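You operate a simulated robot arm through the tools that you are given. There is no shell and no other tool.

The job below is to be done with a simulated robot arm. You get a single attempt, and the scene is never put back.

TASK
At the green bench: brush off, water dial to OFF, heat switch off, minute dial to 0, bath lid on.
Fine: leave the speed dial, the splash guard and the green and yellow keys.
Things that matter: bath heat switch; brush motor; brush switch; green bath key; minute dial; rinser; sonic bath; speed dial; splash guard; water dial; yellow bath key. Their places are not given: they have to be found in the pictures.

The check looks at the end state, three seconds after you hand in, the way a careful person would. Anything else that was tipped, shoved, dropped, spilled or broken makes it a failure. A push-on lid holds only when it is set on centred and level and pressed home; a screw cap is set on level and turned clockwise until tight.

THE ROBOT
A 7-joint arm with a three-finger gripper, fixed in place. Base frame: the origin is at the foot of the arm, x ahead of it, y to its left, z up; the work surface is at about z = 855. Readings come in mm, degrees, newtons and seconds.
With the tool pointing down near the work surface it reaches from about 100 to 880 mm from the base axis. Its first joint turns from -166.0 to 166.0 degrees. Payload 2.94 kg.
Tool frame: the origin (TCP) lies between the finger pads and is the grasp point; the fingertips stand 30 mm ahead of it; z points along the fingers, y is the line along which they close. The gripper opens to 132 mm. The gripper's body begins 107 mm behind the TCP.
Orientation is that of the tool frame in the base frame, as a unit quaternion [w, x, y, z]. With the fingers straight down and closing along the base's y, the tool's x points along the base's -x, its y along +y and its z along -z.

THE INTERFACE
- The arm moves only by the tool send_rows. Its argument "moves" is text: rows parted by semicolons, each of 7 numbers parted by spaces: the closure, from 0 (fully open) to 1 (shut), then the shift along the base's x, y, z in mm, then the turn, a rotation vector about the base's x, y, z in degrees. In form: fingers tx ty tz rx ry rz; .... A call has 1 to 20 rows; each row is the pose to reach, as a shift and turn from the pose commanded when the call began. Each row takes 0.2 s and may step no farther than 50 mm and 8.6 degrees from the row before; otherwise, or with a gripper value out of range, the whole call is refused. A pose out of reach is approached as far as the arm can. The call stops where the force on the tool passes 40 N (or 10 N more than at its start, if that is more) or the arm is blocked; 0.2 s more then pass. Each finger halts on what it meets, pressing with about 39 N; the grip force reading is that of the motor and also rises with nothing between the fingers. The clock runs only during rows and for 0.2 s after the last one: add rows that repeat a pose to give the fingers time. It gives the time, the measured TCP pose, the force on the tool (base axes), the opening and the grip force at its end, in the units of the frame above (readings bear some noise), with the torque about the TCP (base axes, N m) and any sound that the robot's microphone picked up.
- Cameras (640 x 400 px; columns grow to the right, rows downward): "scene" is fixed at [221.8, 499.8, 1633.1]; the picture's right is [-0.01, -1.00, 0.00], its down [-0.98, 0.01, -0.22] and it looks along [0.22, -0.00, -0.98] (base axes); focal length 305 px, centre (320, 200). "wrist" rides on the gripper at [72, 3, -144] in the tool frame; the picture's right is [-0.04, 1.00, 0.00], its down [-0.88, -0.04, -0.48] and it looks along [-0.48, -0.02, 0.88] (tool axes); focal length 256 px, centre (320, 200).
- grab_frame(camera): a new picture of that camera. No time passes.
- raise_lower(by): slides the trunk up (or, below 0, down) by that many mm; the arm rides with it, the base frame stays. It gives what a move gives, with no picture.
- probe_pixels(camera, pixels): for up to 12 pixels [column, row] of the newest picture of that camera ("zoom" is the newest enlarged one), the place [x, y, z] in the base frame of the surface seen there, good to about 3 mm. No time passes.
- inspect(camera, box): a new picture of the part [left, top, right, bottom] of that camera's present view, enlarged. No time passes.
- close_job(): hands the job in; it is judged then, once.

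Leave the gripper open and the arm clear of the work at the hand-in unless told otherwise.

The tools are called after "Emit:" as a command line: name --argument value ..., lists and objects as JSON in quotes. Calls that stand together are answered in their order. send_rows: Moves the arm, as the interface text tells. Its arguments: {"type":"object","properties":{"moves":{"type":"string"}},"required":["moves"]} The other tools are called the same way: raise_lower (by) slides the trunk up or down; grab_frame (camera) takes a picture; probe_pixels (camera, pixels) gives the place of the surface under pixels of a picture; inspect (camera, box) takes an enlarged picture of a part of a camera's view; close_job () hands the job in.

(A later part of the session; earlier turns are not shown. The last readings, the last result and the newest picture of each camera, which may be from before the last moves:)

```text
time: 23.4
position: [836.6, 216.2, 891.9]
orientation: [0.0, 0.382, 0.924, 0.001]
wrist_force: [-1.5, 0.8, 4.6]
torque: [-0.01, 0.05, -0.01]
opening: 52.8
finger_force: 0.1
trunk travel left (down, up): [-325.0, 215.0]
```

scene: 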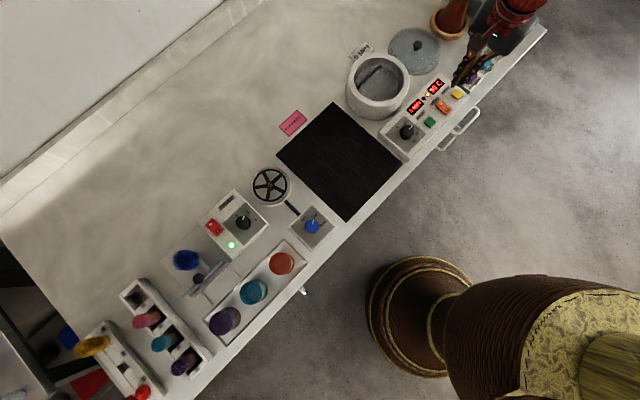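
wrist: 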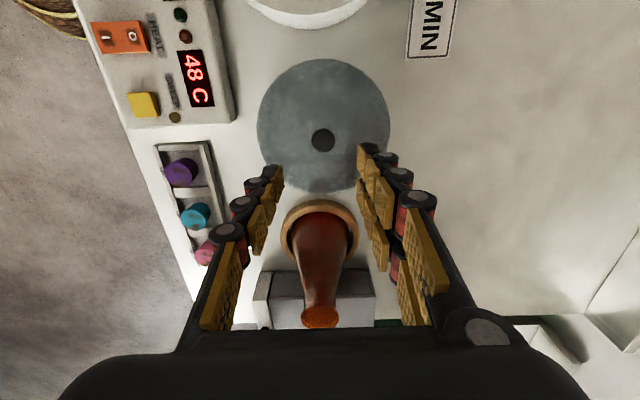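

A light touch of 4.6 N puts the lid's top at z≈862. I'll back up 1.5 mm and close on the knob.

Emit:
send_rows --moves "0.6 0 0 1.5 0 0 0; 1 0 0 1.5 0 0 0; 1 0 0 1.5 0 0 0; 1 0 0 1.5 0 0 0; 1 0 0 1.5 0 0 0; 1 0 0 1.5 0 0 0"

Emit:
inspect --camera "scene" --box '[390, 20, 450, 70]'

Emit:
inspect --camera "wrist" --box '[220, 80, 420, 230]'

```text
time: 24.8
position: [835.6, 216.3, 891.4]
orientation: [0.0, 0.383, 0.924, 0.0]
wrist_force: [0.3, 0.2, -0.1]
torque: [0.0, 0.07, 0.07]
opening: 23.5
finger_force: 38.6
trunk travel left (down, up): [-325.0, 215.0]
```

```text
8.00 times, centred on (420, 45) of scene
```

zoom: 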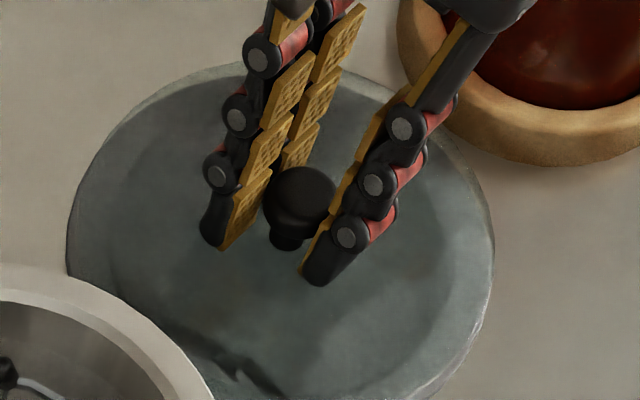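

```text
2.67 times, centred on (320, 155) of wrist
```

zoom: 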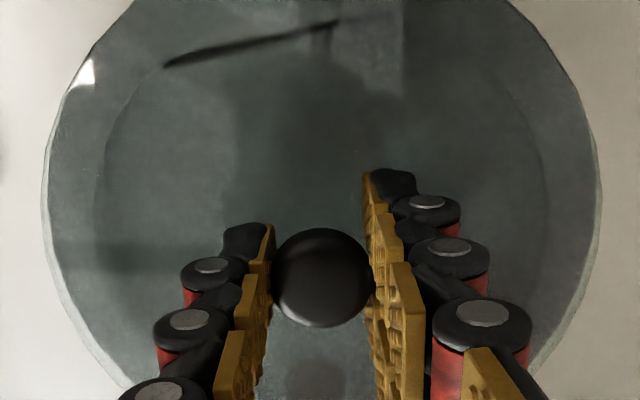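

It is gripped at 23.5 mm again, lower this time. I'll lift very slowly by a few millimetres and read the force and opening.

Emit:
send_rows --moves "1 0 0 1 0 0 0; 1 0 0 2 0 0 0; 1 0 0 3 0 0 0; 1 0 0 4 0 0 0"

Emit:
inspect --camera "scene" --box '[390, 20, 450, 70]'

```text
time: 25.8
position: [836.0, 216.0, 896.1]
orientation: [-0.001, 0.383, 0.924, 0.0]
wrist_force: [0.3, 0.6, -1.8]
torque: [-0.02, -0.01, -0.03]
opening: 23.6
finger_force: 39.5
trunk travel left (down, up): [-325.0, 215.0]
```

```text
8.00 times, centred on (420, 45) of scene
```

zoom: 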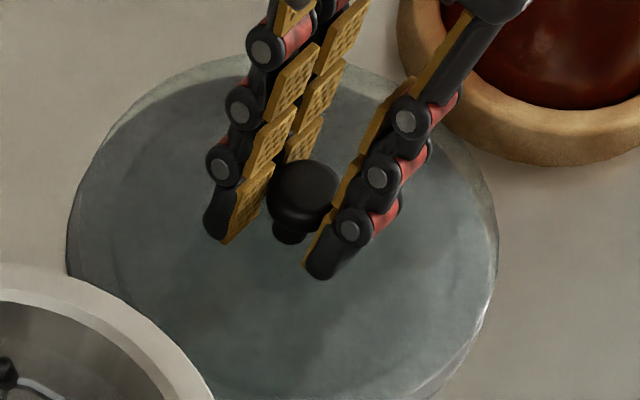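

The knob rose with the fingers (force −1.8 N, opening steady at 23.6), so the lid is held. I'll keep lifting slowly.

Emit:
send_rows --moves "1 0 0 3 0 0 0; 1 0 0 7 0 0 0; 1 0 0 12 0 0 0; 1 0 0 18 0 0 0; 1 0 0 25 0 0 0; 1 0 0 32 0 0 0; 1 0 0 40 0 0 0; 1 0 0 40 0 0 0"

Emit:
inspect --camera "scene" --box '[360, 0, 480, 90]'

Emit:
inspect --camera "wrist" --box '[200, 60, 440, 230]'

```text
time: 27.6
position: [836.0, 215.9, 936.6]
orientation: [-0.001, 0.383, 0.924, -0.001]
wrist_force: [0.6, 0.0, -1.0]
torque: [-0.03, 0.03, 0.02]
opening: 23.7
finger_force: 39.0
trunk travel left (down, up): [-325.0, 215.0]
```

```text
4.44 times, centred on (420, 45) of scene
```

zoom: 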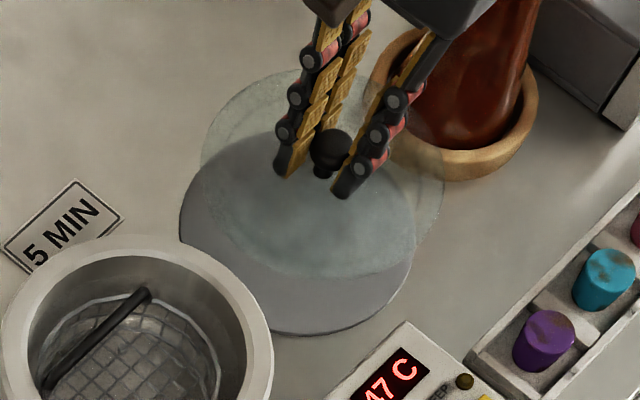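

```text
2.35 times, centred on (320, 145) of wrist
```

zoom: 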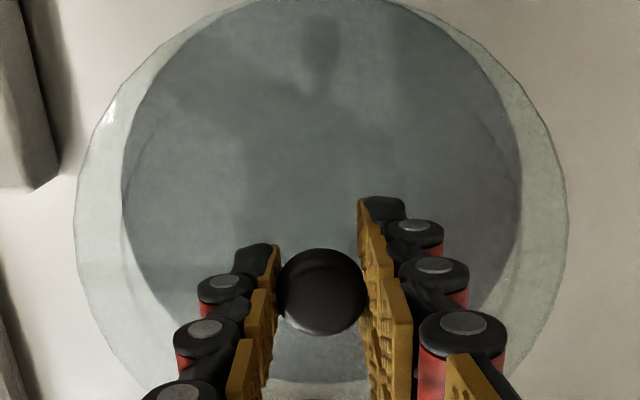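

The lid hangs level with its shadow below it and the grip is steady. While it hangs here I'll measure the bath rim carefully from the scene camera.

Emit:
inspect --camera "scene" --box '[335, 40, 425, 130]'

```text
4.44 times, centred on (380, 85) of scene
```

zoom: 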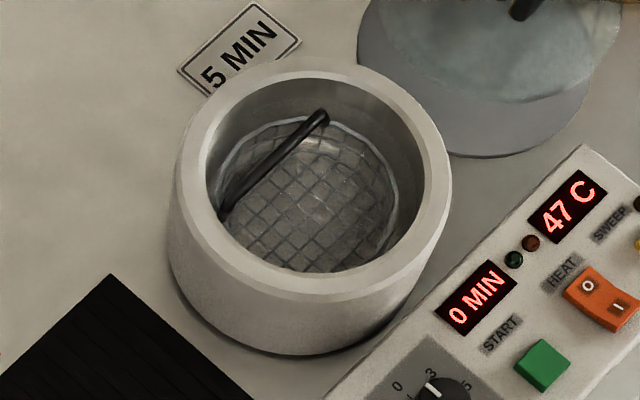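

I'll probe twelve points around the rim's middle line to fit its centre.

Emit:
probe_pixels --camera "zoom" --pixels '[[437, 176], [421, 230], [376, 270], [315, 285], [254, 270], [209, 230], [193, 176], [209, 122], [254, 82], [315, 68], [376, 82], [421, 122]]'

```text
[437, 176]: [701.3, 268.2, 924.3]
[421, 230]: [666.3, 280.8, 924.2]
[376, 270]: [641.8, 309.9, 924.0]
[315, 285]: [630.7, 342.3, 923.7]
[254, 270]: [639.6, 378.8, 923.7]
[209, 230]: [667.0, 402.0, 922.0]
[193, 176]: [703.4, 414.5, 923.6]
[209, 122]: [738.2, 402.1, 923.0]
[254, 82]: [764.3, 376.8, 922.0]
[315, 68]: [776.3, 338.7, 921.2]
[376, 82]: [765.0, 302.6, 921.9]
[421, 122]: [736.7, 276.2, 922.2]
```

The fit gives the bath rim centre at about (702.6,341), rim z≈923, mid-radius 73 mm. I'll raise the lid above the rim and carry it slowly to just above the bath.

Emit:
send_rows --moves "1 0 0 14 0 0 0; 1 0 0 28 0 0 0; 1 0 0 42 0 0 0; 1 0 0 55 0 0 0; 1 -11 10.3 55 0 0 0; 1 -22 20.7 55 0 0 0; 1 -33 31 55 0 0 0; 1 -44 41.4 55 0 0 0; 1 -55 51.8 55 0 0 0; 1 -66 62.1 55 0 0 0; 1 -77 72.5 55 0 0 0; 1 -88 82.8 55 0 0 0; 1 -99 93.2 55 0 0 0; 1 -110 103.6 55 0 0 0; 1 -121 114 55 0 0 0; 1 -133.3 124.3 55 0 0 0; 1 -133.3 124.3 55 0 0 0; 1 -133.3 124.3 55 0 0 0"

Emit:
grab_frame --camera "wrist"

Emit:
inspect --camera "scene" --box '[320, 20, 440, 130]'

```text
time: 31.4
position: [702.7, 340.8, 991.3]
orientation: [0.0, 0.383, 0.924, -0.001]
wrist_force: [-0.4, 0.0, -2.3]
torque: [-0.02, -0.02, -0.05]
opening: 23.2
finger_force: 38.1
trunk travel left (down, up): [-325.0, 215.0]
```

```text
taken
```

wrist: 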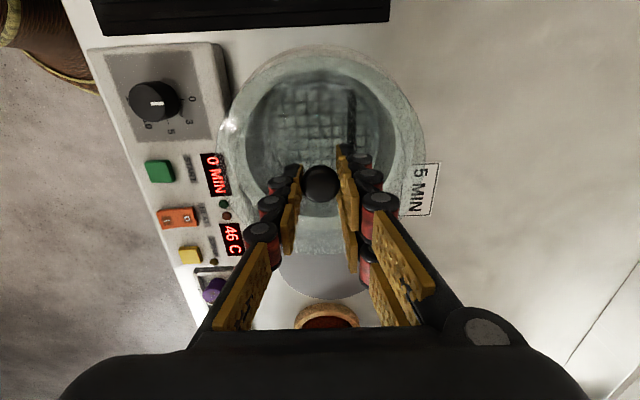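

```text
3.64 times, centred on (380, 75) of scene
```

zoom: 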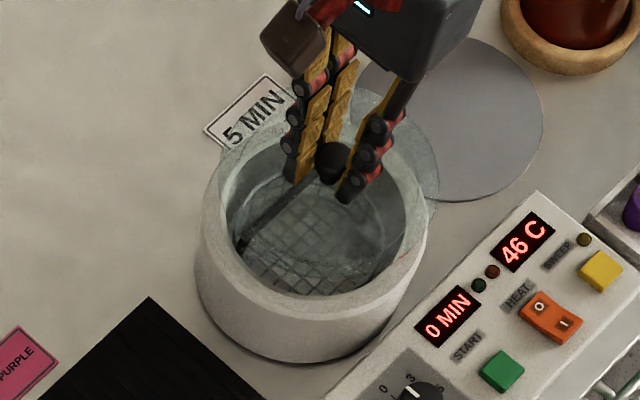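

A grey rest mat stays on the table where the lid lay. The lid is above the bath now, and I'll check centring through the glass in a wrist zoom.

Emit:
inspect --camera "wrist" --box '[200, 30, 440, 270]'

```text
1.67 times, centred on (320, 150) of wrist
```

zoom: 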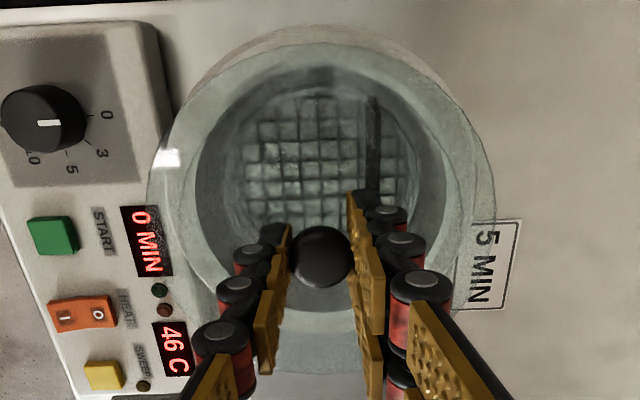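

Side to side it is centred (lid 148–495, bath inner edge 197–445 in the zoom). I'll zoom on the upper and lower edges to check the other direction.

Emit:
inspect --camera "wrist" --box '[280, 40, 360, 90]'

Emit:
inspect --camera "wrist" --box '[280, 200, 360, 260]'

Emit:
inspect --camera "wrist" --box '[200, 90, 280, 150]'

Emit:
inspect --camera "wrist" --box '[360, 90, 440, 150]'

```text
8.00 times, centred on (320, 65) of wrist
```

zoom: 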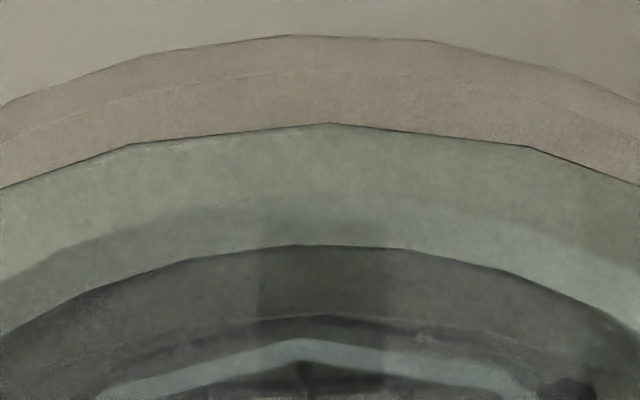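

```text
6.67 times, centred on (320, 230) of wrist
```

zoom: 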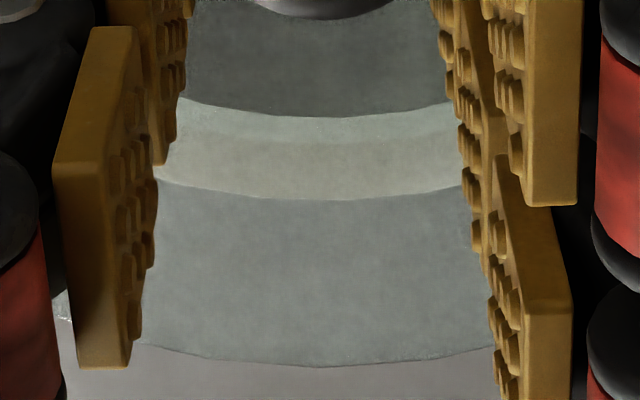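

```text
6.67 times, centred on (240, 120) of wrist
```

zoom: 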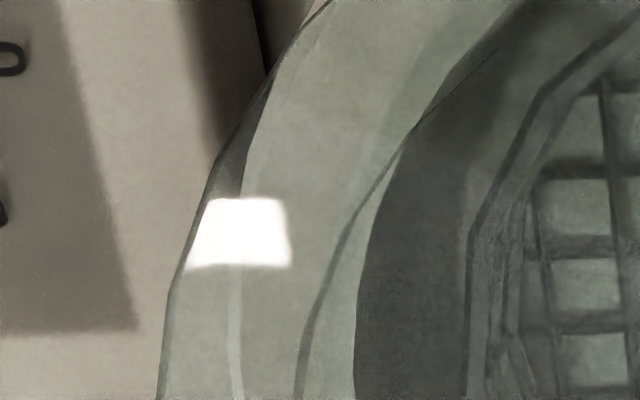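

```text
6.67 times, centred on (400, 120) of wrist
```

zoom: 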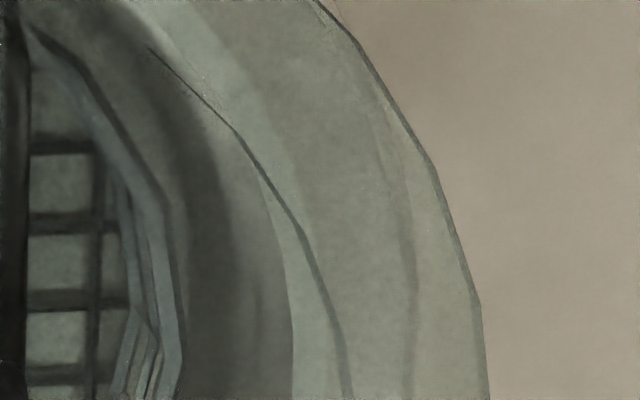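

The lid has a plug (radius ≈63 mm) that must enter the bath opening (radius ≈65 mm), so centring matters to about 1 mm. I'll lower until the plug is just above the rim, where parallax is small, and compare the edges again.

Emit:
send_rows --moves "1 0 0 -8 0 0 0; 1 0 0 -15 0 0 0; 1 0 0 -20 0 0 0; 1 0 0 -23 0 0 0; 1 0 0 -23 0 0 0"

Emit:
inspect --camera "wrist" --box '[200, 30, 440, 270]'

Emit:
inspect --camera "scene" --box '[335, 40, 425, 130]'

Emit:
inspect --camera "wrist" --box '[280, 40, 360, 90]'

Emit:
inspect --camera "wrist" --box '[280, 200, 360, 260]'

Emit:
inspect --camera "wrist" --box '[200, 110, 280, 170]'

Emit:
inspect --camera "wrist" --box '[360, 110, 440, 170]'

```text
time: 32.6
position: [703.7, 340.3, 969.7]
orientation: [0.0, 0.383, 0.924, 0.0]
wrist_force: [-0.7, -0.9, -1.0]
torque: [0.0, 0.01, 0.01]
opening: 23.1
finger_force: 39.1
trunk travel left (down, up): [-325.0, 215.0]
```

```text
1.67 times, centred on (320, 150) of wrist
```

zoom: 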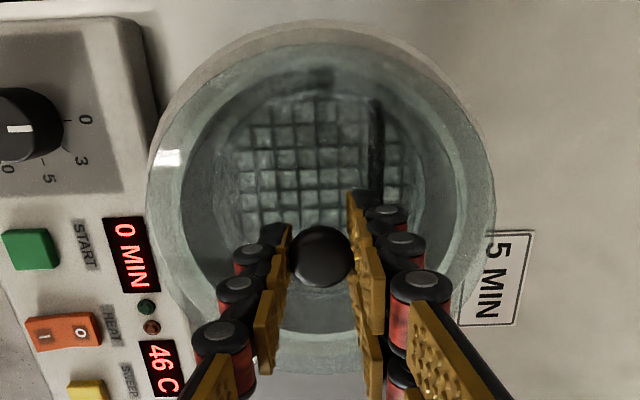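

```text
4.44 times, centred on (380, 85) of scene
```

zoom: 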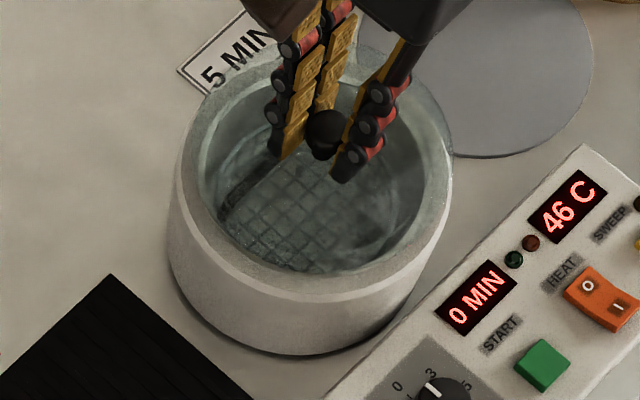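

```text
8.00 times, centred on (320, 65) of wrist
```

zoom: 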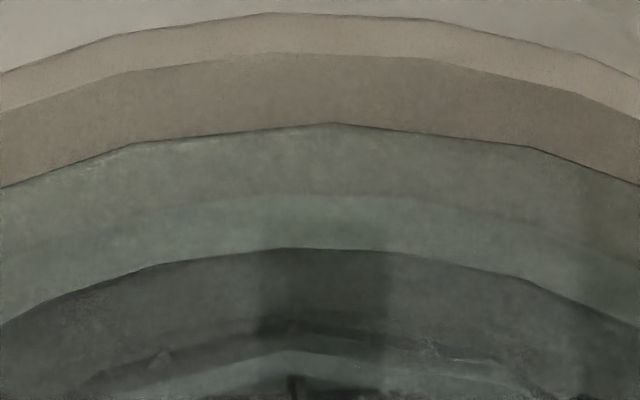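

```text
6.67 times, centred on (320, 230) of wrist
```

zoom: 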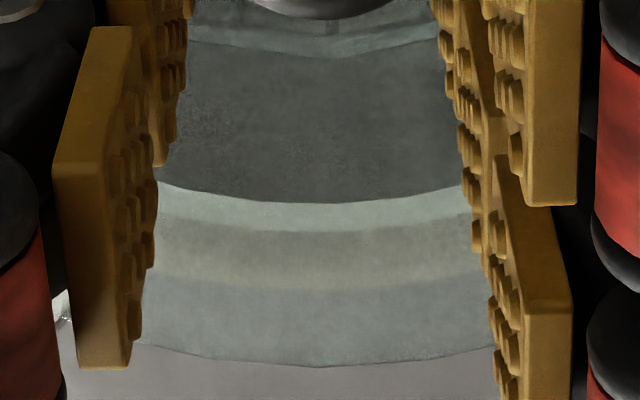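

```text
6.67 times, centred on (240, 140) of wrist
```

zoom: 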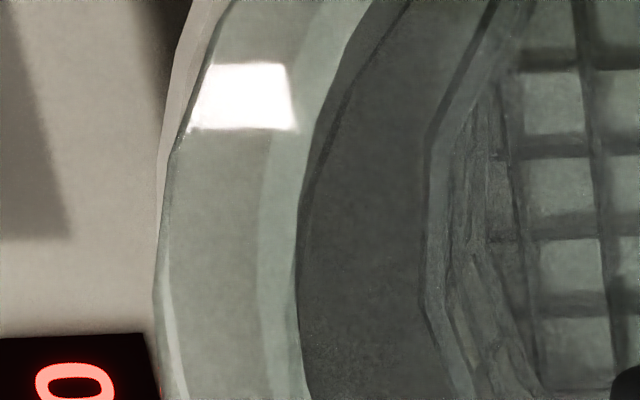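

```text
6.67 times, centred on (400, 140) of wrist
```

zoom: 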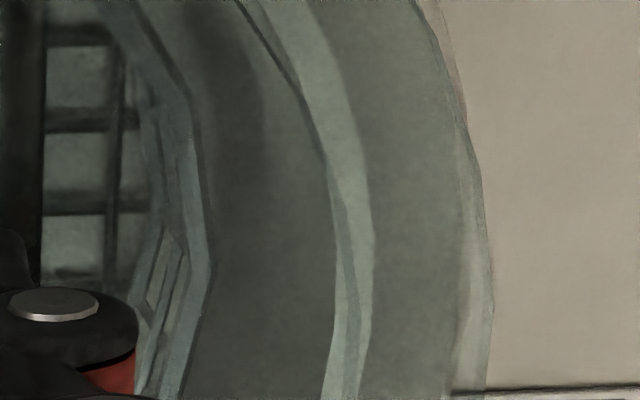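

The lid edges are sharp here. Relative to the bath the lid seems off by a couple of mm along the image's vertical direction, possibly with a slight tilt. I'll zoom on the knob and on the lid edges in the scene view to judge tilt.

Emit:
inspect --camera "wrist" --box '[290, 155, 350, 205]'

Emit:
inspect --camera "scene" --box '[335, 70, 385, 120]'

Emit:
inspect --camera "scene" --box '[375, 40, 425, 90]'

Emit:
inspect --camera "scene" --box '[335, 40, 385, 90]'

Emit:
inspect --camera "scene" --box '[375, 75, 425, 125]'

```text
8.00 times, centred on (320, 180) of wrist
```

zoom: 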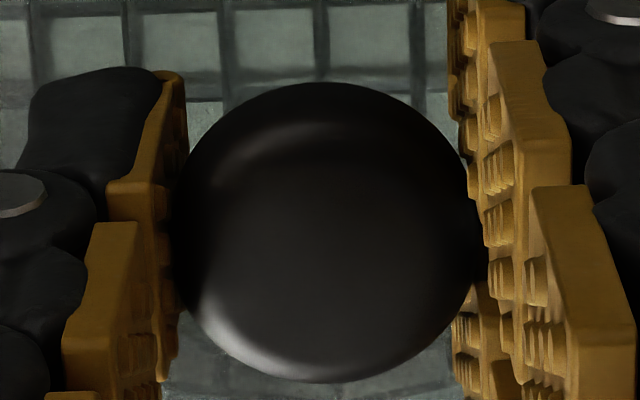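

```text
8.00 times, centred on (360, 95) of scene
```

zoom: 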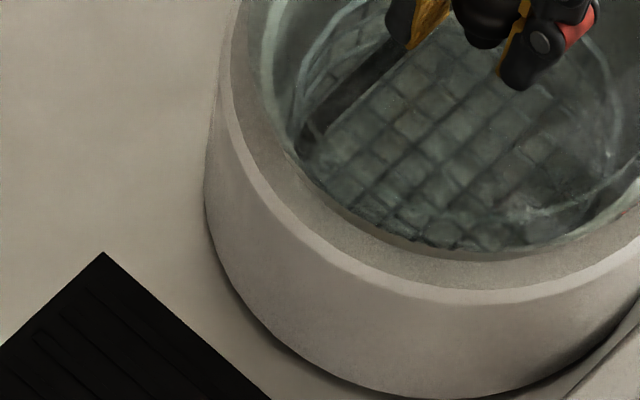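

```text
8.00 times, centred on (400, 65) of scene
```

zoom: 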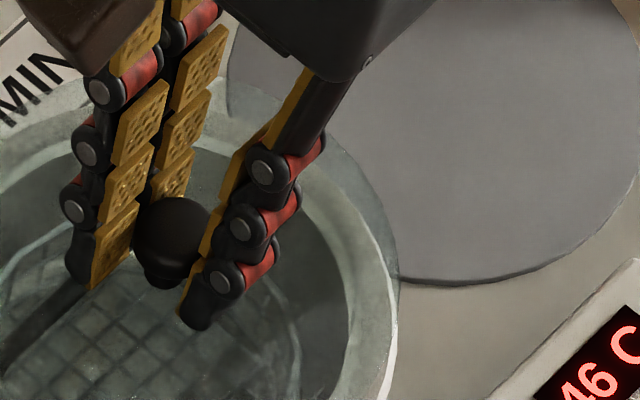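

```text
8.00 times, centred on (360, 65) of scene
```

zoom: 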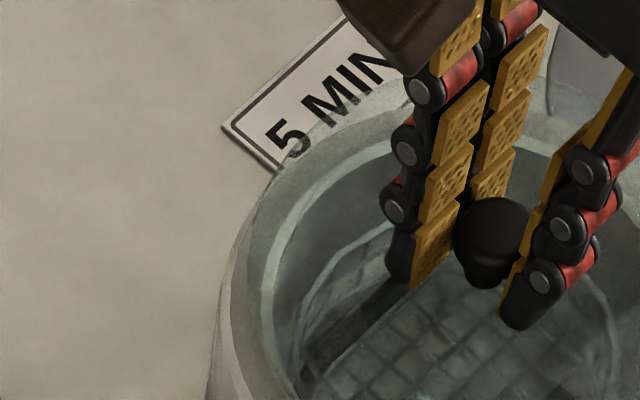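

```text
8.00 times, centred on (400, 100) of scene
```

zoom: 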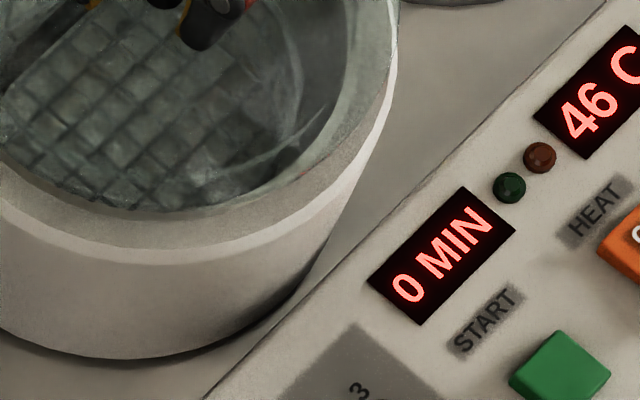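

The knob and lid edge agree, so there is no meaningful tilt. The lid centre needs about 2.6 mm along tool +x and −0.6 mm along tool y, which is (−2.1,+1.3) in base axes. I'll shift it and lower 4 mm, then compare the edges once more.

Emit:
send_rows --moves "1 -1 0.6 0 0 0 0; 1 -2.1 1.3 0 0 0 0; 1 -2.1 1.3 -2 0 0 0; 1 -2.1 1.3 -4 0 0 0; 1 -2.1 1.3 -4 0 0 0"

Emit:
inspect --camera "wrist" --box '[280, 40, 360, 90]'

Emit:
inspect --camera "wrist" --box '[280, 200, 360, 260]'

Emit:
inspect --camera "wrist" --box '[200, 120, 280, 180]'

Emit:
inspect --camera "wrist" --box '[360, 120, 440, 180]'

```text
time: 33.8
position: [701.3, 342.1, 964.6]
orientation: [0.0, 0.383, 0.924, 0.0]
wrist_force: [-0.2, 0.3, -1.5]
torque: [0.0, 0.02, -0.02]
opening: 23.2
finger_force: 38.9
trunk travel left (down, up): [-325.0, 215.0]
```

```text
8.00 times, centred on (320, 65) of wrist
```

zoom: 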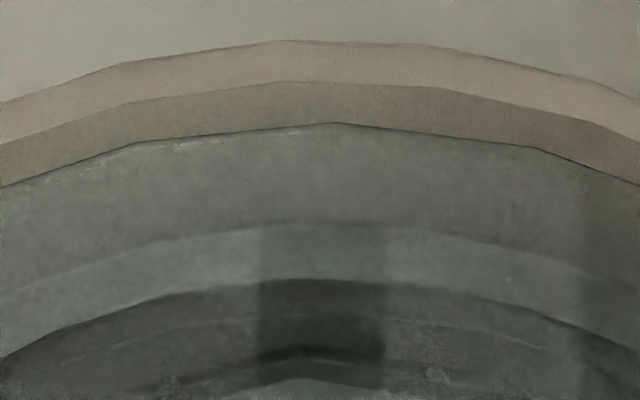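

```text
6.67 times, centred on (320, 230) of wrist
```

zoom: 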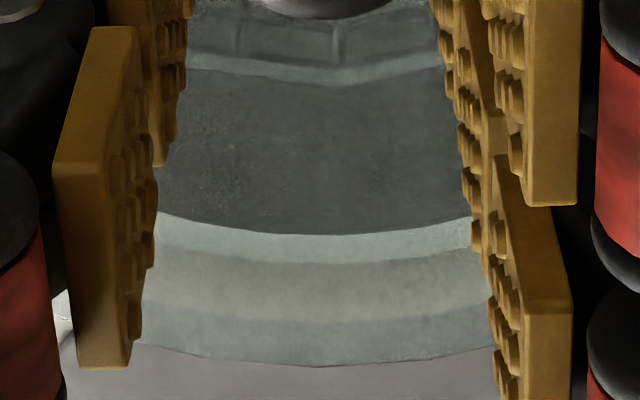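

```text
6.67 times, centred on (240, 150) of wrist
```

zoom: 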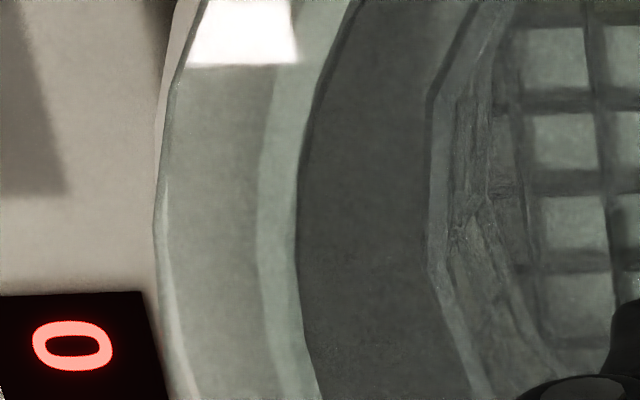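

```text
6.67 times, centred on (400, 150) of wrist
```

zoom: 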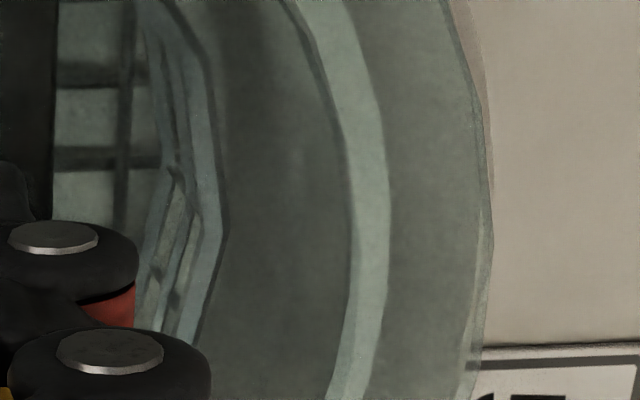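

Side to side it is now exact (centres 320.5 and 320.45), and about 1 mm remains along tool +x. I'll correct by (−0.7,+0.7) and lower slowly onto the rim, watching the force.

Emit:
send_rows --moves "1 -0.7 0.7 0 0 0 0; 1 -0.7 0.7 -1 0 0 0; 1 -0.7 0.7 -2 0 0 0; 1 -0.7 0.7 -3 0 0 0"

Emit:
inspect --camera "wrist" --box '[280, 40, 360, 90]'

Emit:
inspect --camera "wrist" --box '[280, 200, 360, 260]'

```text
time: 34.8
position: [699.5, 343.0, 963.2]
orientation: [0.001, 0.382, 0.924, -0.001]
wrist_force: [-0.6, 0.3, -1.2]
torque: [0.0, 0.01, 0.03]
opening: 23.4
finger_force: 38.8
trunk travel left (down, up): [-325.0, 215.0]
```

```text
8.00 times, centred on (320, 65) of wrist
```

zoom: 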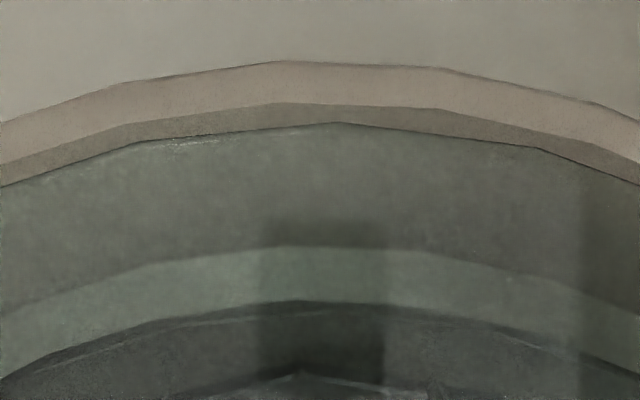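

```text
6.67 times, centred on (320, 230) of wrist
```

zoom: 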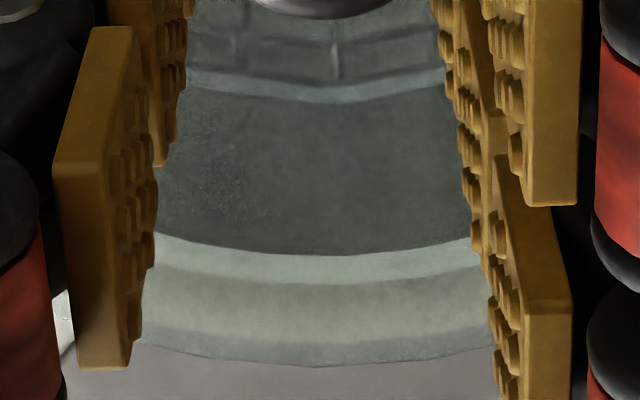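

The lid is now within about 0.7 mm of centre (slightly past), so I'll come back 0.5 mm and keep lowering by small steps until I feel contact.

Emit:
send_rows --moves "1 0.4 -0.4 0 0 0 0; 1 0.4 -0.4 -1 0 0 0; 1 0.4 -0.4 -2 0 0 0"

Emit:
inspect --camera "wrist" --box '[280, 40, 360, 90]'

Emit:
inspect --camera "wrist" --box '[280, 200, 360, 260]'

```text
time: 35.6
position: [701.3, 342.1, 959.9]
orientation: [0.0, 0.383, 0.924, 0.0]
wrist_force: [-0.4, -1.0, -0.7]
torque: [-0.02, -0.01, -0.01]
opening: 23.1
finger_force: 39.2
trunk travel left (down, up): [-325.0, 215.0]
```

```text
8.00 times, centred on (320, 65) of wrist
```

zoom: 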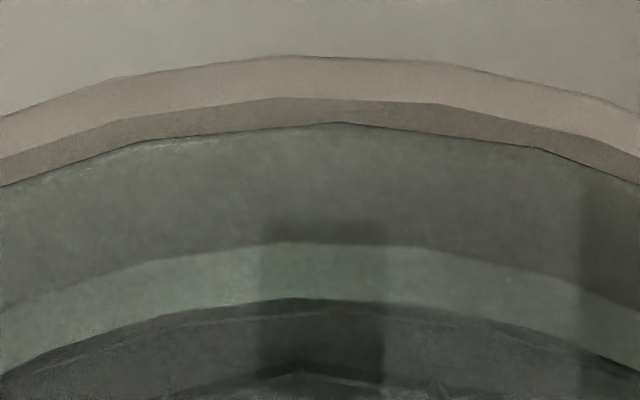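

```text
6.67 times, centred on (320, 230) of wrist
```

zoom: 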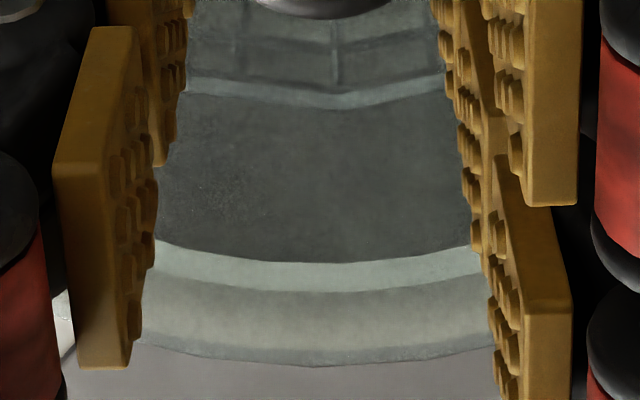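

The lid is concentric within about 0.4 mm and there is no contact yet at TCP z≈960. I'll continue down 1 mm at a time.

Emit:
send_rows --moves "1 0 0 -1 0 0 0; 1 0 0 -2 0 0 0; 1 0 0 -3 0 0 0"

```text
time: 36.4
position: [700.3, 342.1, 957.6]
orientation: [0.0, 0.382, 0.924, 0.0]
wrist_force: [0.4, -0.7, -1.5]
torque: [-0.01, -0.03, 0.0]
opening: 23.1
finger_force: 38.8
trunk travel left (down, up): [-325.0, 215.0]
```

There's still no contact force. I'll go 3 mm further in 1 mm steps.

Emit:
send_rows --moves "1 0 0 -1 0 0 0; 1 0 0 -2 0 0 0; 1 0 0 -3 0 0 0"

Emit:
inspect --camera "wrist" --box '[280, 40, 360, 90]'

Emit:
inspect --camera "wrist" --box '[280, 200, 360, 260]'

Emit:
inspect --camera "scene" --box '[335, 40, 425, 130]'

```text
time: 37.2
position: [700.2, 342.9, 955.4]
orientation: [0.0, 0.382, 0.924, 0.0]
wrist_force: [-0.4, -1.1, -1.6]
torque: [0.0, 0.03, 0.02]
opening: 23.5
finger_force: 39.0
trunk travel left (down, up): [-325.0, 215.0]
```

```text
8.00 times, centred on (320, 65) of wrist
```

zoom: 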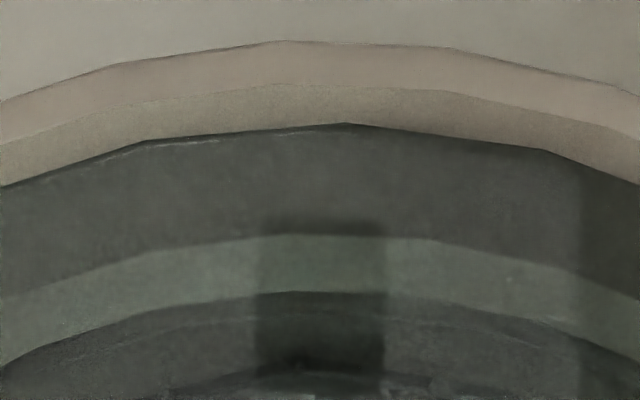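

```text
6.67 times, centred on (320, 230) of wrist
```

zoom: 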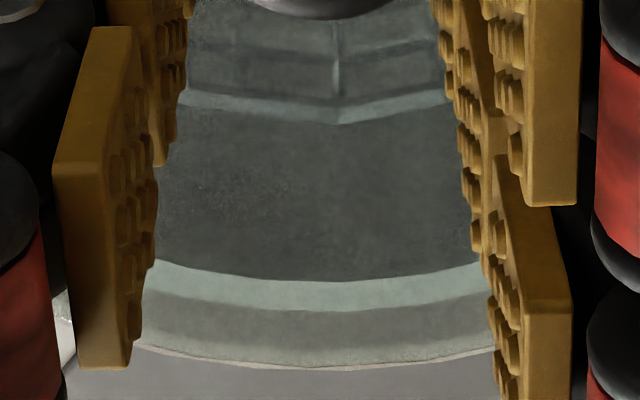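

```text
4.44 times, centred on (380, 85) of scene
```

zoom: 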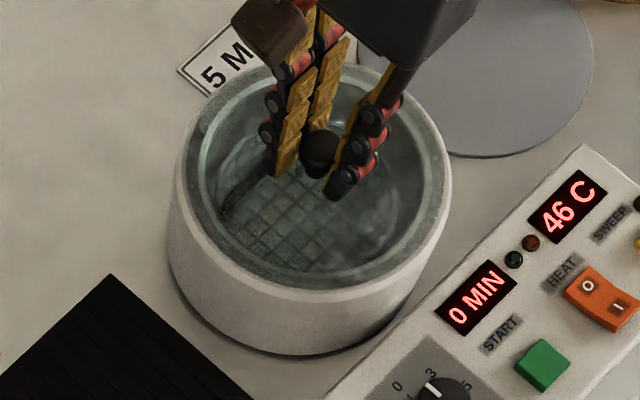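

The lid's edge now nearly meets the rim's edge all around and there's still no push back. I'll keep going in 1 mm steps.

Emit:
send_rows --moves "1 0 0 -1 0 0 0; 1 0 0 -2 0 0 0; 1 0 0 -3 0 0 0"

Emit:
inspect --camera "scene" --box '[335, 40, 425, 130]'

Emit:
inspect --camera "wrist" --box '[200, 30, 440, 270]'

```text
time: 38.0
position: [701.6, 343.0, 955.7]
orientation: [0.002, 0.383, 0.924, 0.001]
wrist_force: [-2.0, -5.3, 21.4]
torque: [0.03, 0.32, 0.03]
opening: 23.2
finger_force: 38.8
trunk travel left (down, up): [-325.0, 215.0]
```

```text
4.44 times, centred on (380, 85) of scene
```

zoom: 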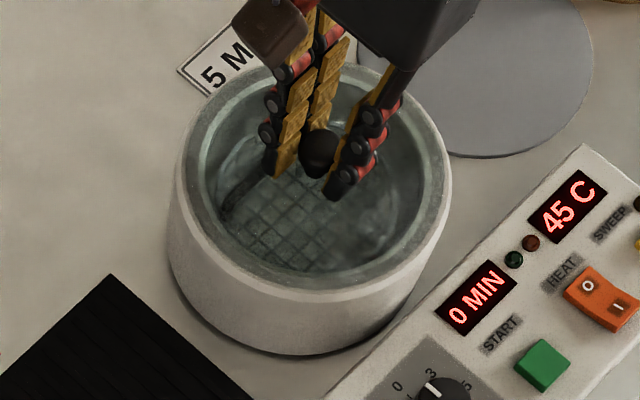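

```text
1.67 times, centred on (320, 150) of wrist
```

zoom: 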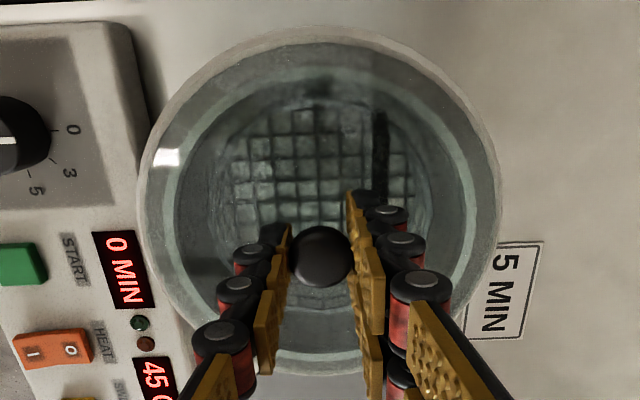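

Contact: 21 N upward at TCP z≈955.6, so the lid sits on or in the rim. I'll ease off the pressure, release the knob, rise and look before pressing it home from above.

Emit:
send_rows --moves "1 0 0 1.5 0 0 0; 1 0 0 3 0 0 0; 1 0 0 3.5 0 0 0; 0.6 0 0 3.5 0 0 0; 0.6 0 0 3.5 0 0 0; 0.6 0 0 3.5 0 0 0; 0.6 0 0 3.5 0 0 0"

Emit:
inspect --camera "wrist" --box '[200, 30, 440, 270]'

```text
time: 39.6
position: [700.2, 343.8, 956.4]
orientation: [-0.001, 0.382, 0.924, 0.0]
wrist_force: [-0.7, 0.0, 1.9]
torque: [0.01, -0.02, 0.01]
opening: 52.9
finger_force: 0.0
trunk travel left (down, up): [-325.0, 215.0]
heard: snap
```

```text
1.67 times, centred on (320, 150) of wrist
```

zoom: 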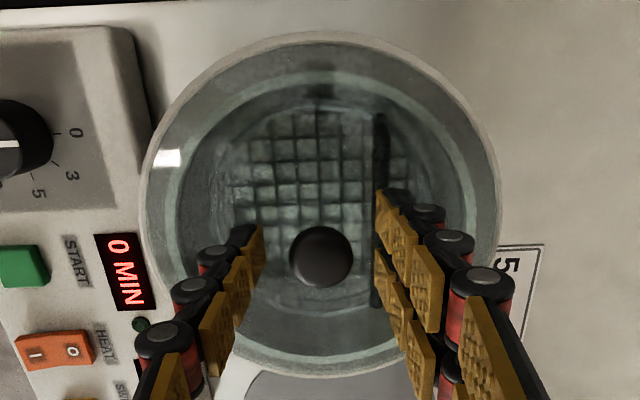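

The microphone heard a "snap" and the lid looks level and concentric with the rim. I'll rise above the knob and look from there.

Emit:
send_rows --moves "0.6 0 0 10 0 0 0; 0.6 0 0 30 0 0 0; 0.6 0 0 50 0 0 0; 1 0 0 50 0 0 0; 1 0 0 50 0 0 0; 1 0 0 50 0 0 0; 1 0 0 50 0 0 0; 1 0 0 50 0 0 0"

Emit:
inspect --camera "wrist" --box '[200, 30, 440, 270]'

Emit:
inspect --camera "scene" --box '[335, 40, 425, 130]'

```text
time: 41.4
position: [701.7, 342.2, 1005.1]
orientation: [0.0, 0.383, 0.924, 0.001]
wrist_force: [0.7, -0.2, 0.3]
torque: [0.03, -0.02, -0.02]
opening: 0.0
finger_force: 26.7
trunk travel left (down, up): [-325.0, 215.0]
```

```text
1.67 times, centred on (320, 150) of wrist
```

zoom: 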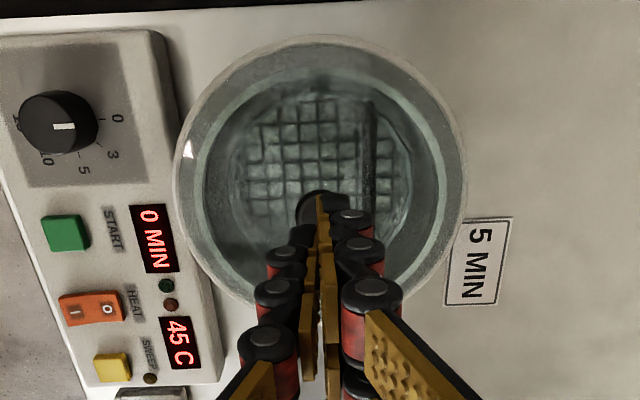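

```text
4.44 times, centred on (380, 85) of scene
```

zoom: 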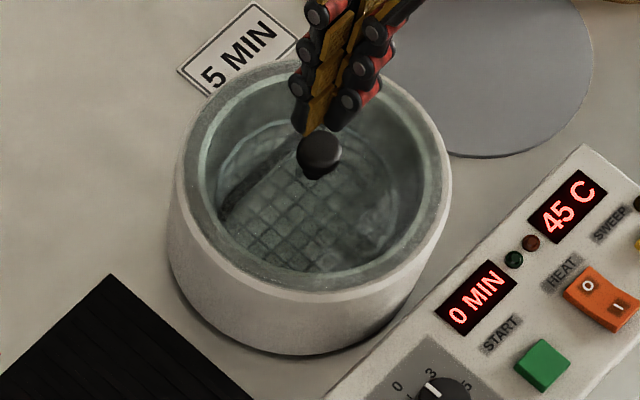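

The lid sits level and concentric. I'll press straight down on the knob with closed fingers to make sure it is home, keeping below 40 N.

Emit:
send_rows --moves "1 0 0 -15 0 0 0; 1 0 0 -22 0 0 0; 1 0 0 -26 0 0 0; 1 0 0 -28 0 0 0; 1 0 0 -30 0 0 0; 1 0 0 -31 0 0 0; 1 0 0 -32 0 0 0; 1 0 0 -33 0 0 0; 1 0 0 -34 0 0 0; 1 0 0 -35 0 0 0"

Emit:
inspect --camera "wrist" --box '[200, 30, 440, 270]'

```text
time: 43.6
position: [699.2, 342.6, 973.7]
orientation: [0.002, 0.383, 0.924, 0.002]
wrist_force: [-3.8, 1.5, 19.9]
torque: [0.11, 0.1, -0.02]
opening: 6.0
finger_force: 28.4
trunk travel left (down, up): [-325.0, 215.0]
```

```text
1.67 times, centred on (320, 150) of wrist
```

zoom: 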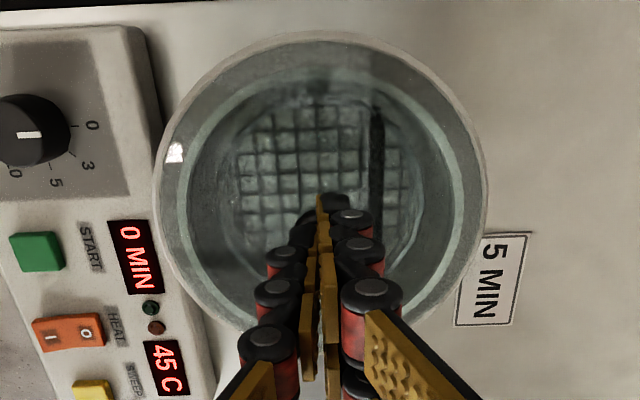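

I'm pressing with 20 N and the lid stays level. I'll press 2 mm more, then lift away.

Emit:
send_rows --moves "1 0 0 -1 0 0 0; 1 0 0 -2 0 0 0; 1 0 0 -2.5 0 0 0"

```text
time: 44.4
position: [703.6, 344.2, 974.1]
orientation: [0.003, 0.383, 0.924, 0.003]
wrist_force: [-2.5, -0.6, 11.5]
torque: [0.07, 0.11, 0.02]
opening: 6.2
finger_force: 28.3
trunk travel left (down, up): [-325.0, 215.0]
stopped in row 3: the force on the tool passed its limit at 41 N (the readings are from after the stop); the commanded pose is now the measured one
```

The press peaked at 41 N with no further movement, so the lid is home. I'll lift straight up and check it from above.

Emit:
send_rows --moves "1 0 0 15 0 0 0; 1 0 0 50 0 0 0; 1 0 0 90 0 0 0; 1 0 0 120 0 0 0; 1 0 0 120 0 0 0"

Emit:
inspect --camera "scene" --box '[335, 40, 425, 130]'

Emit:
inspect --camera "wrist" --box '[200, 20, 440, 200]'

```text
time: 45.5
position: [703.7, 342.9, 1089.2]
orientation: [0.002, 0.383, 0.924, 0.002]
wrist_force: [0.4, 1.0, 0.9]
torque: [-0.01, -0.03, -0.04]
opening: 0.0
finger_force: 28.9
trunk travel left (down, up): [-325.0, 215.0]
```

```text
4.44 times, centred on (380, 85) of scene
```

zoom: 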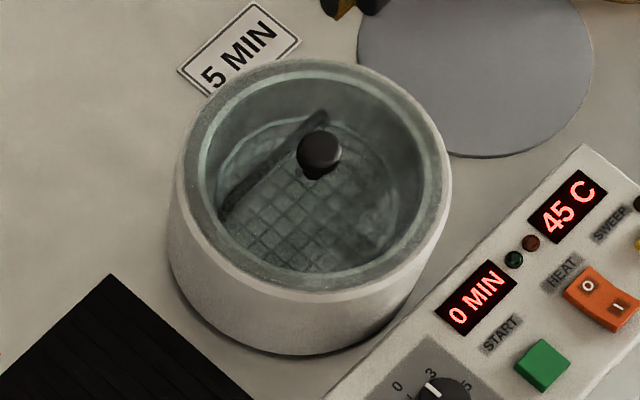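

```text
2.22 times, centred on (320, 110) of wrist
```

zoom: 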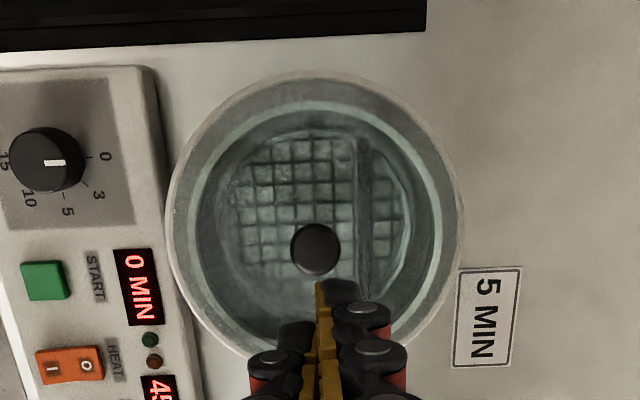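

The lid is on, centred and level. Next is the water dial at about (318,517). I'll fly there at height with the fingers partly open.

Emit:
send_rows --moves "0.55 -32 14.4 0 -0.12 0.35 0; 0.55 -64 28.8 0 -0.12 0.35 0; 0.55 -96 43.2 0 -0.12 0.35 0; 0.55 -128 57.6 0 -0.12 0.35 0; 0.55 -160 72 0 -0.12 0.35 0; 0.55 -192 86.4 0 -0.12 0.35 0; 0.55 -224 100.8 0 -0.12 0.35 0; 0.55 -256 115.2 0 -0.12 0.35 0; 0.55 -288 129.6 0 -0.12 0.35 0; 0.55 -320 144 0 -0.12 0.35 0; 0.55 -352 158.4 -10 -0.12 0.35 0; 0.55 -385.6 172.8 -30 -0.12 0.35 0; 0.55 -385.6 172.8 -60 -0.12 0.35 0; 0.55 -385.6 172.8 -84 -0.12 0.35 0; 0.55 -385.6 172.8 -84 -0.12 0.35 0"

Emit:
grab_frame --camera "wrist"

Emit:
inspect --camera "wrist" --box '[240, 80, 400, 200]'

Emit:
grab_frame --camera "scene"

```text
time: 48.8
position: [317.1, 517.1, 1008.6]
orientation: [0.001, 0.382, 0.924, 0.0]
wrist_force: [-0.7, -0.1, 0.4]
torque: [-0.01, 0.01, 0.01]
opening: 59.3
finger_force: 0.1
trunk travel left (down, up): [-325.0, 215.0]
```

```text
taken
```

wrist: 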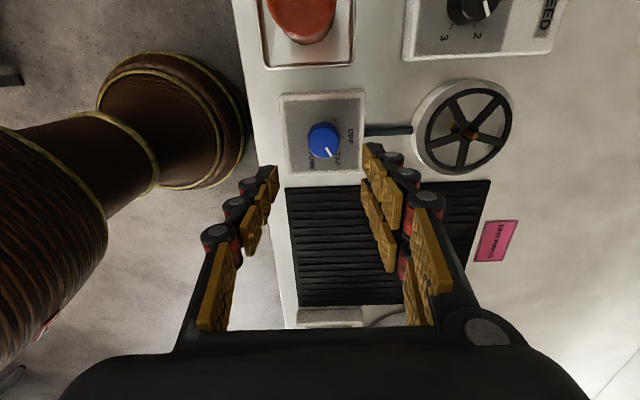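

```text
3.33 times, centred on (320, 140) of wrist
```

zoom: 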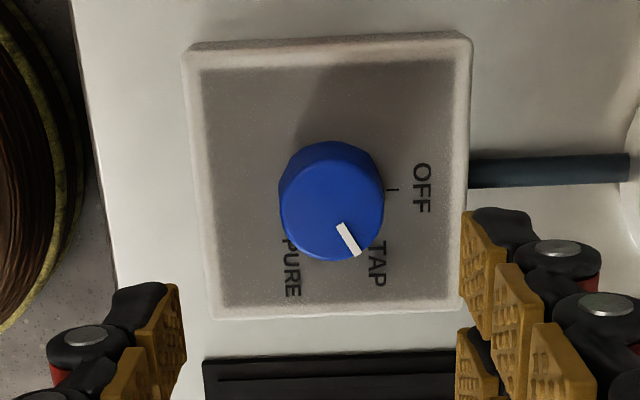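

```text
taken
```

scene: 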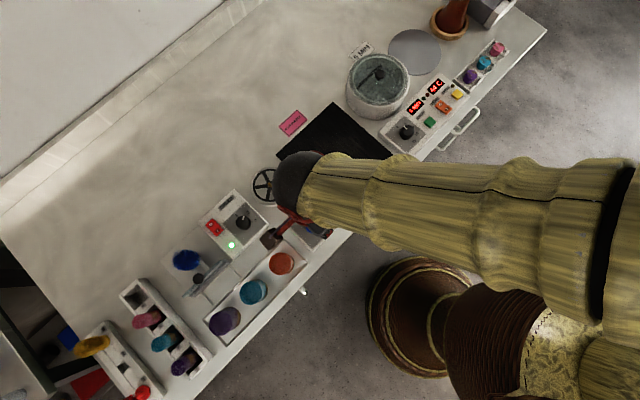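

The dial's OFF tick is straight right of the knob, TAP is 60° below it and PURE 120°, with the pointer at TAP. It needs a 60° counter-clockwise turn. I'll probe the knob centre and height.

Emit:
inspect --camera "wrist" --box '[240, 80, 400, 200]'

Emit:
probe_pixels --camera "zoom" --pixels '[[332, 206], [287, 206], [378, 206], [332, 170], [332, 250], [392, 190], [250, 150], [420, 120], [240, 280], [332, 230], [310, 206], [355, 206]]'

```text
3.33 times, centred on (320, 140) of wrist
```

zoom: 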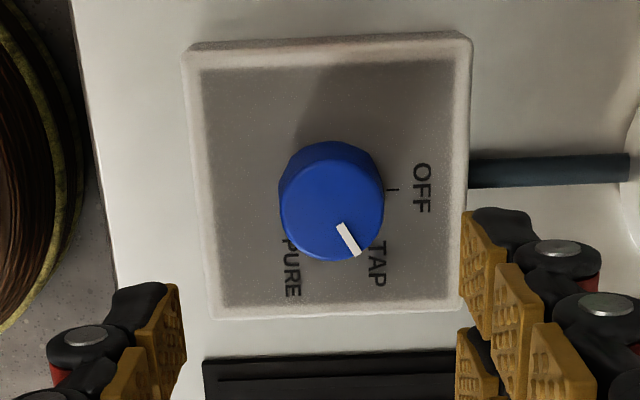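

```text
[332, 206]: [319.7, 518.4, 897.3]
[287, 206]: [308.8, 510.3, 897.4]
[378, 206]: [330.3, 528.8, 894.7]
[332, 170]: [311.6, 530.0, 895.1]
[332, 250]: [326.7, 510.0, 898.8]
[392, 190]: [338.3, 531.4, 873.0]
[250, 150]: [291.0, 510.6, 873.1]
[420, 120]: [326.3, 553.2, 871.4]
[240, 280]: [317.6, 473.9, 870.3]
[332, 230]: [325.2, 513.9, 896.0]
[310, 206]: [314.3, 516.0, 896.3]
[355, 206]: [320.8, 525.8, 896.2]
```

The knob centre is at about (320,519), top z≈897, panel 872, about 30 mm wide. I'll descend around it with the fingers 53 mm apart to a tip height of about 877.

Emit:
send_rows --moves "0.6 2 2 -30 0 0 0; 0.6 2 2 -60 0 0 0; 0.6 2 2 -85 0 0 0; 0.6 2 2 -97 0 0 0; 0.6 2 2 -103 0 0 0; 0.6 2 2 -103 0 0 0"

Emit:
inspect --camera "wrist" --box '[220, 80, 420, 230]'

```text
time: 50.1
position: [319.7, 519.7, 903.5]
orientation: [0.0, 0.383, 0.924, 0.001]
wrist_force: [-1.2, -0.5, -1.2]
torque: [0.03, 0.0, -0.01]
opening: 52.5
finger_force: 0.1
trunk travel left (down, up): [-325.0, 215.0]
```

```text
2.67 times, centred on (320, 155) of wrist
```

zoom: 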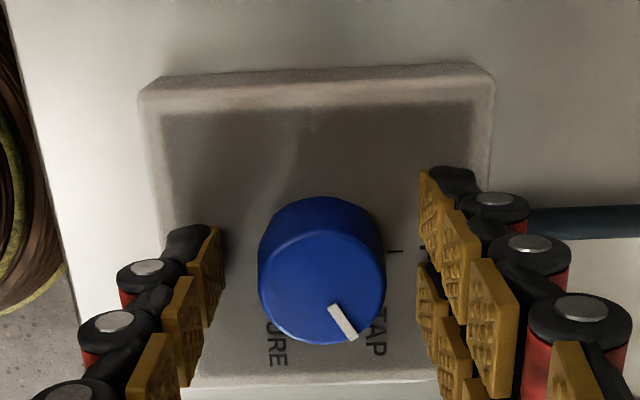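

The knob is centred between the pads. The measured height is a bit low, so I'll raise 2 mm and grip.

Emit:
send_rows --moves "0.6 0 0 2 0 0 0; 1 0 0 2 0 0 0; 1 0 0 2 0 0 0; 1 0 0 2 0 0 0; 1 0 0 2 0 0 0"

Emit:
inspect --camera "wrist" --box '[220, 80, 420, 230]'

```text
time: 51.4
position: [320.1, 517.4, 907.0]
orientation: [0.0, 0.383, 0.924, 0.0]
wrist_force: [0.2, -0.5, -0.6]
torque: [-0.12, 0.0, -0.01]
opening: 32.1
finger_force: 40.2
trunk travel left (down, up): [-325.0, 215.0]
```

```text
2.67 times, centred on (320, 155) of wrist
```

zoom: 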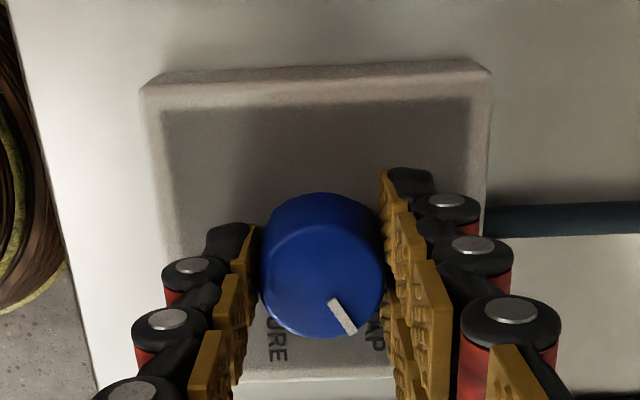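

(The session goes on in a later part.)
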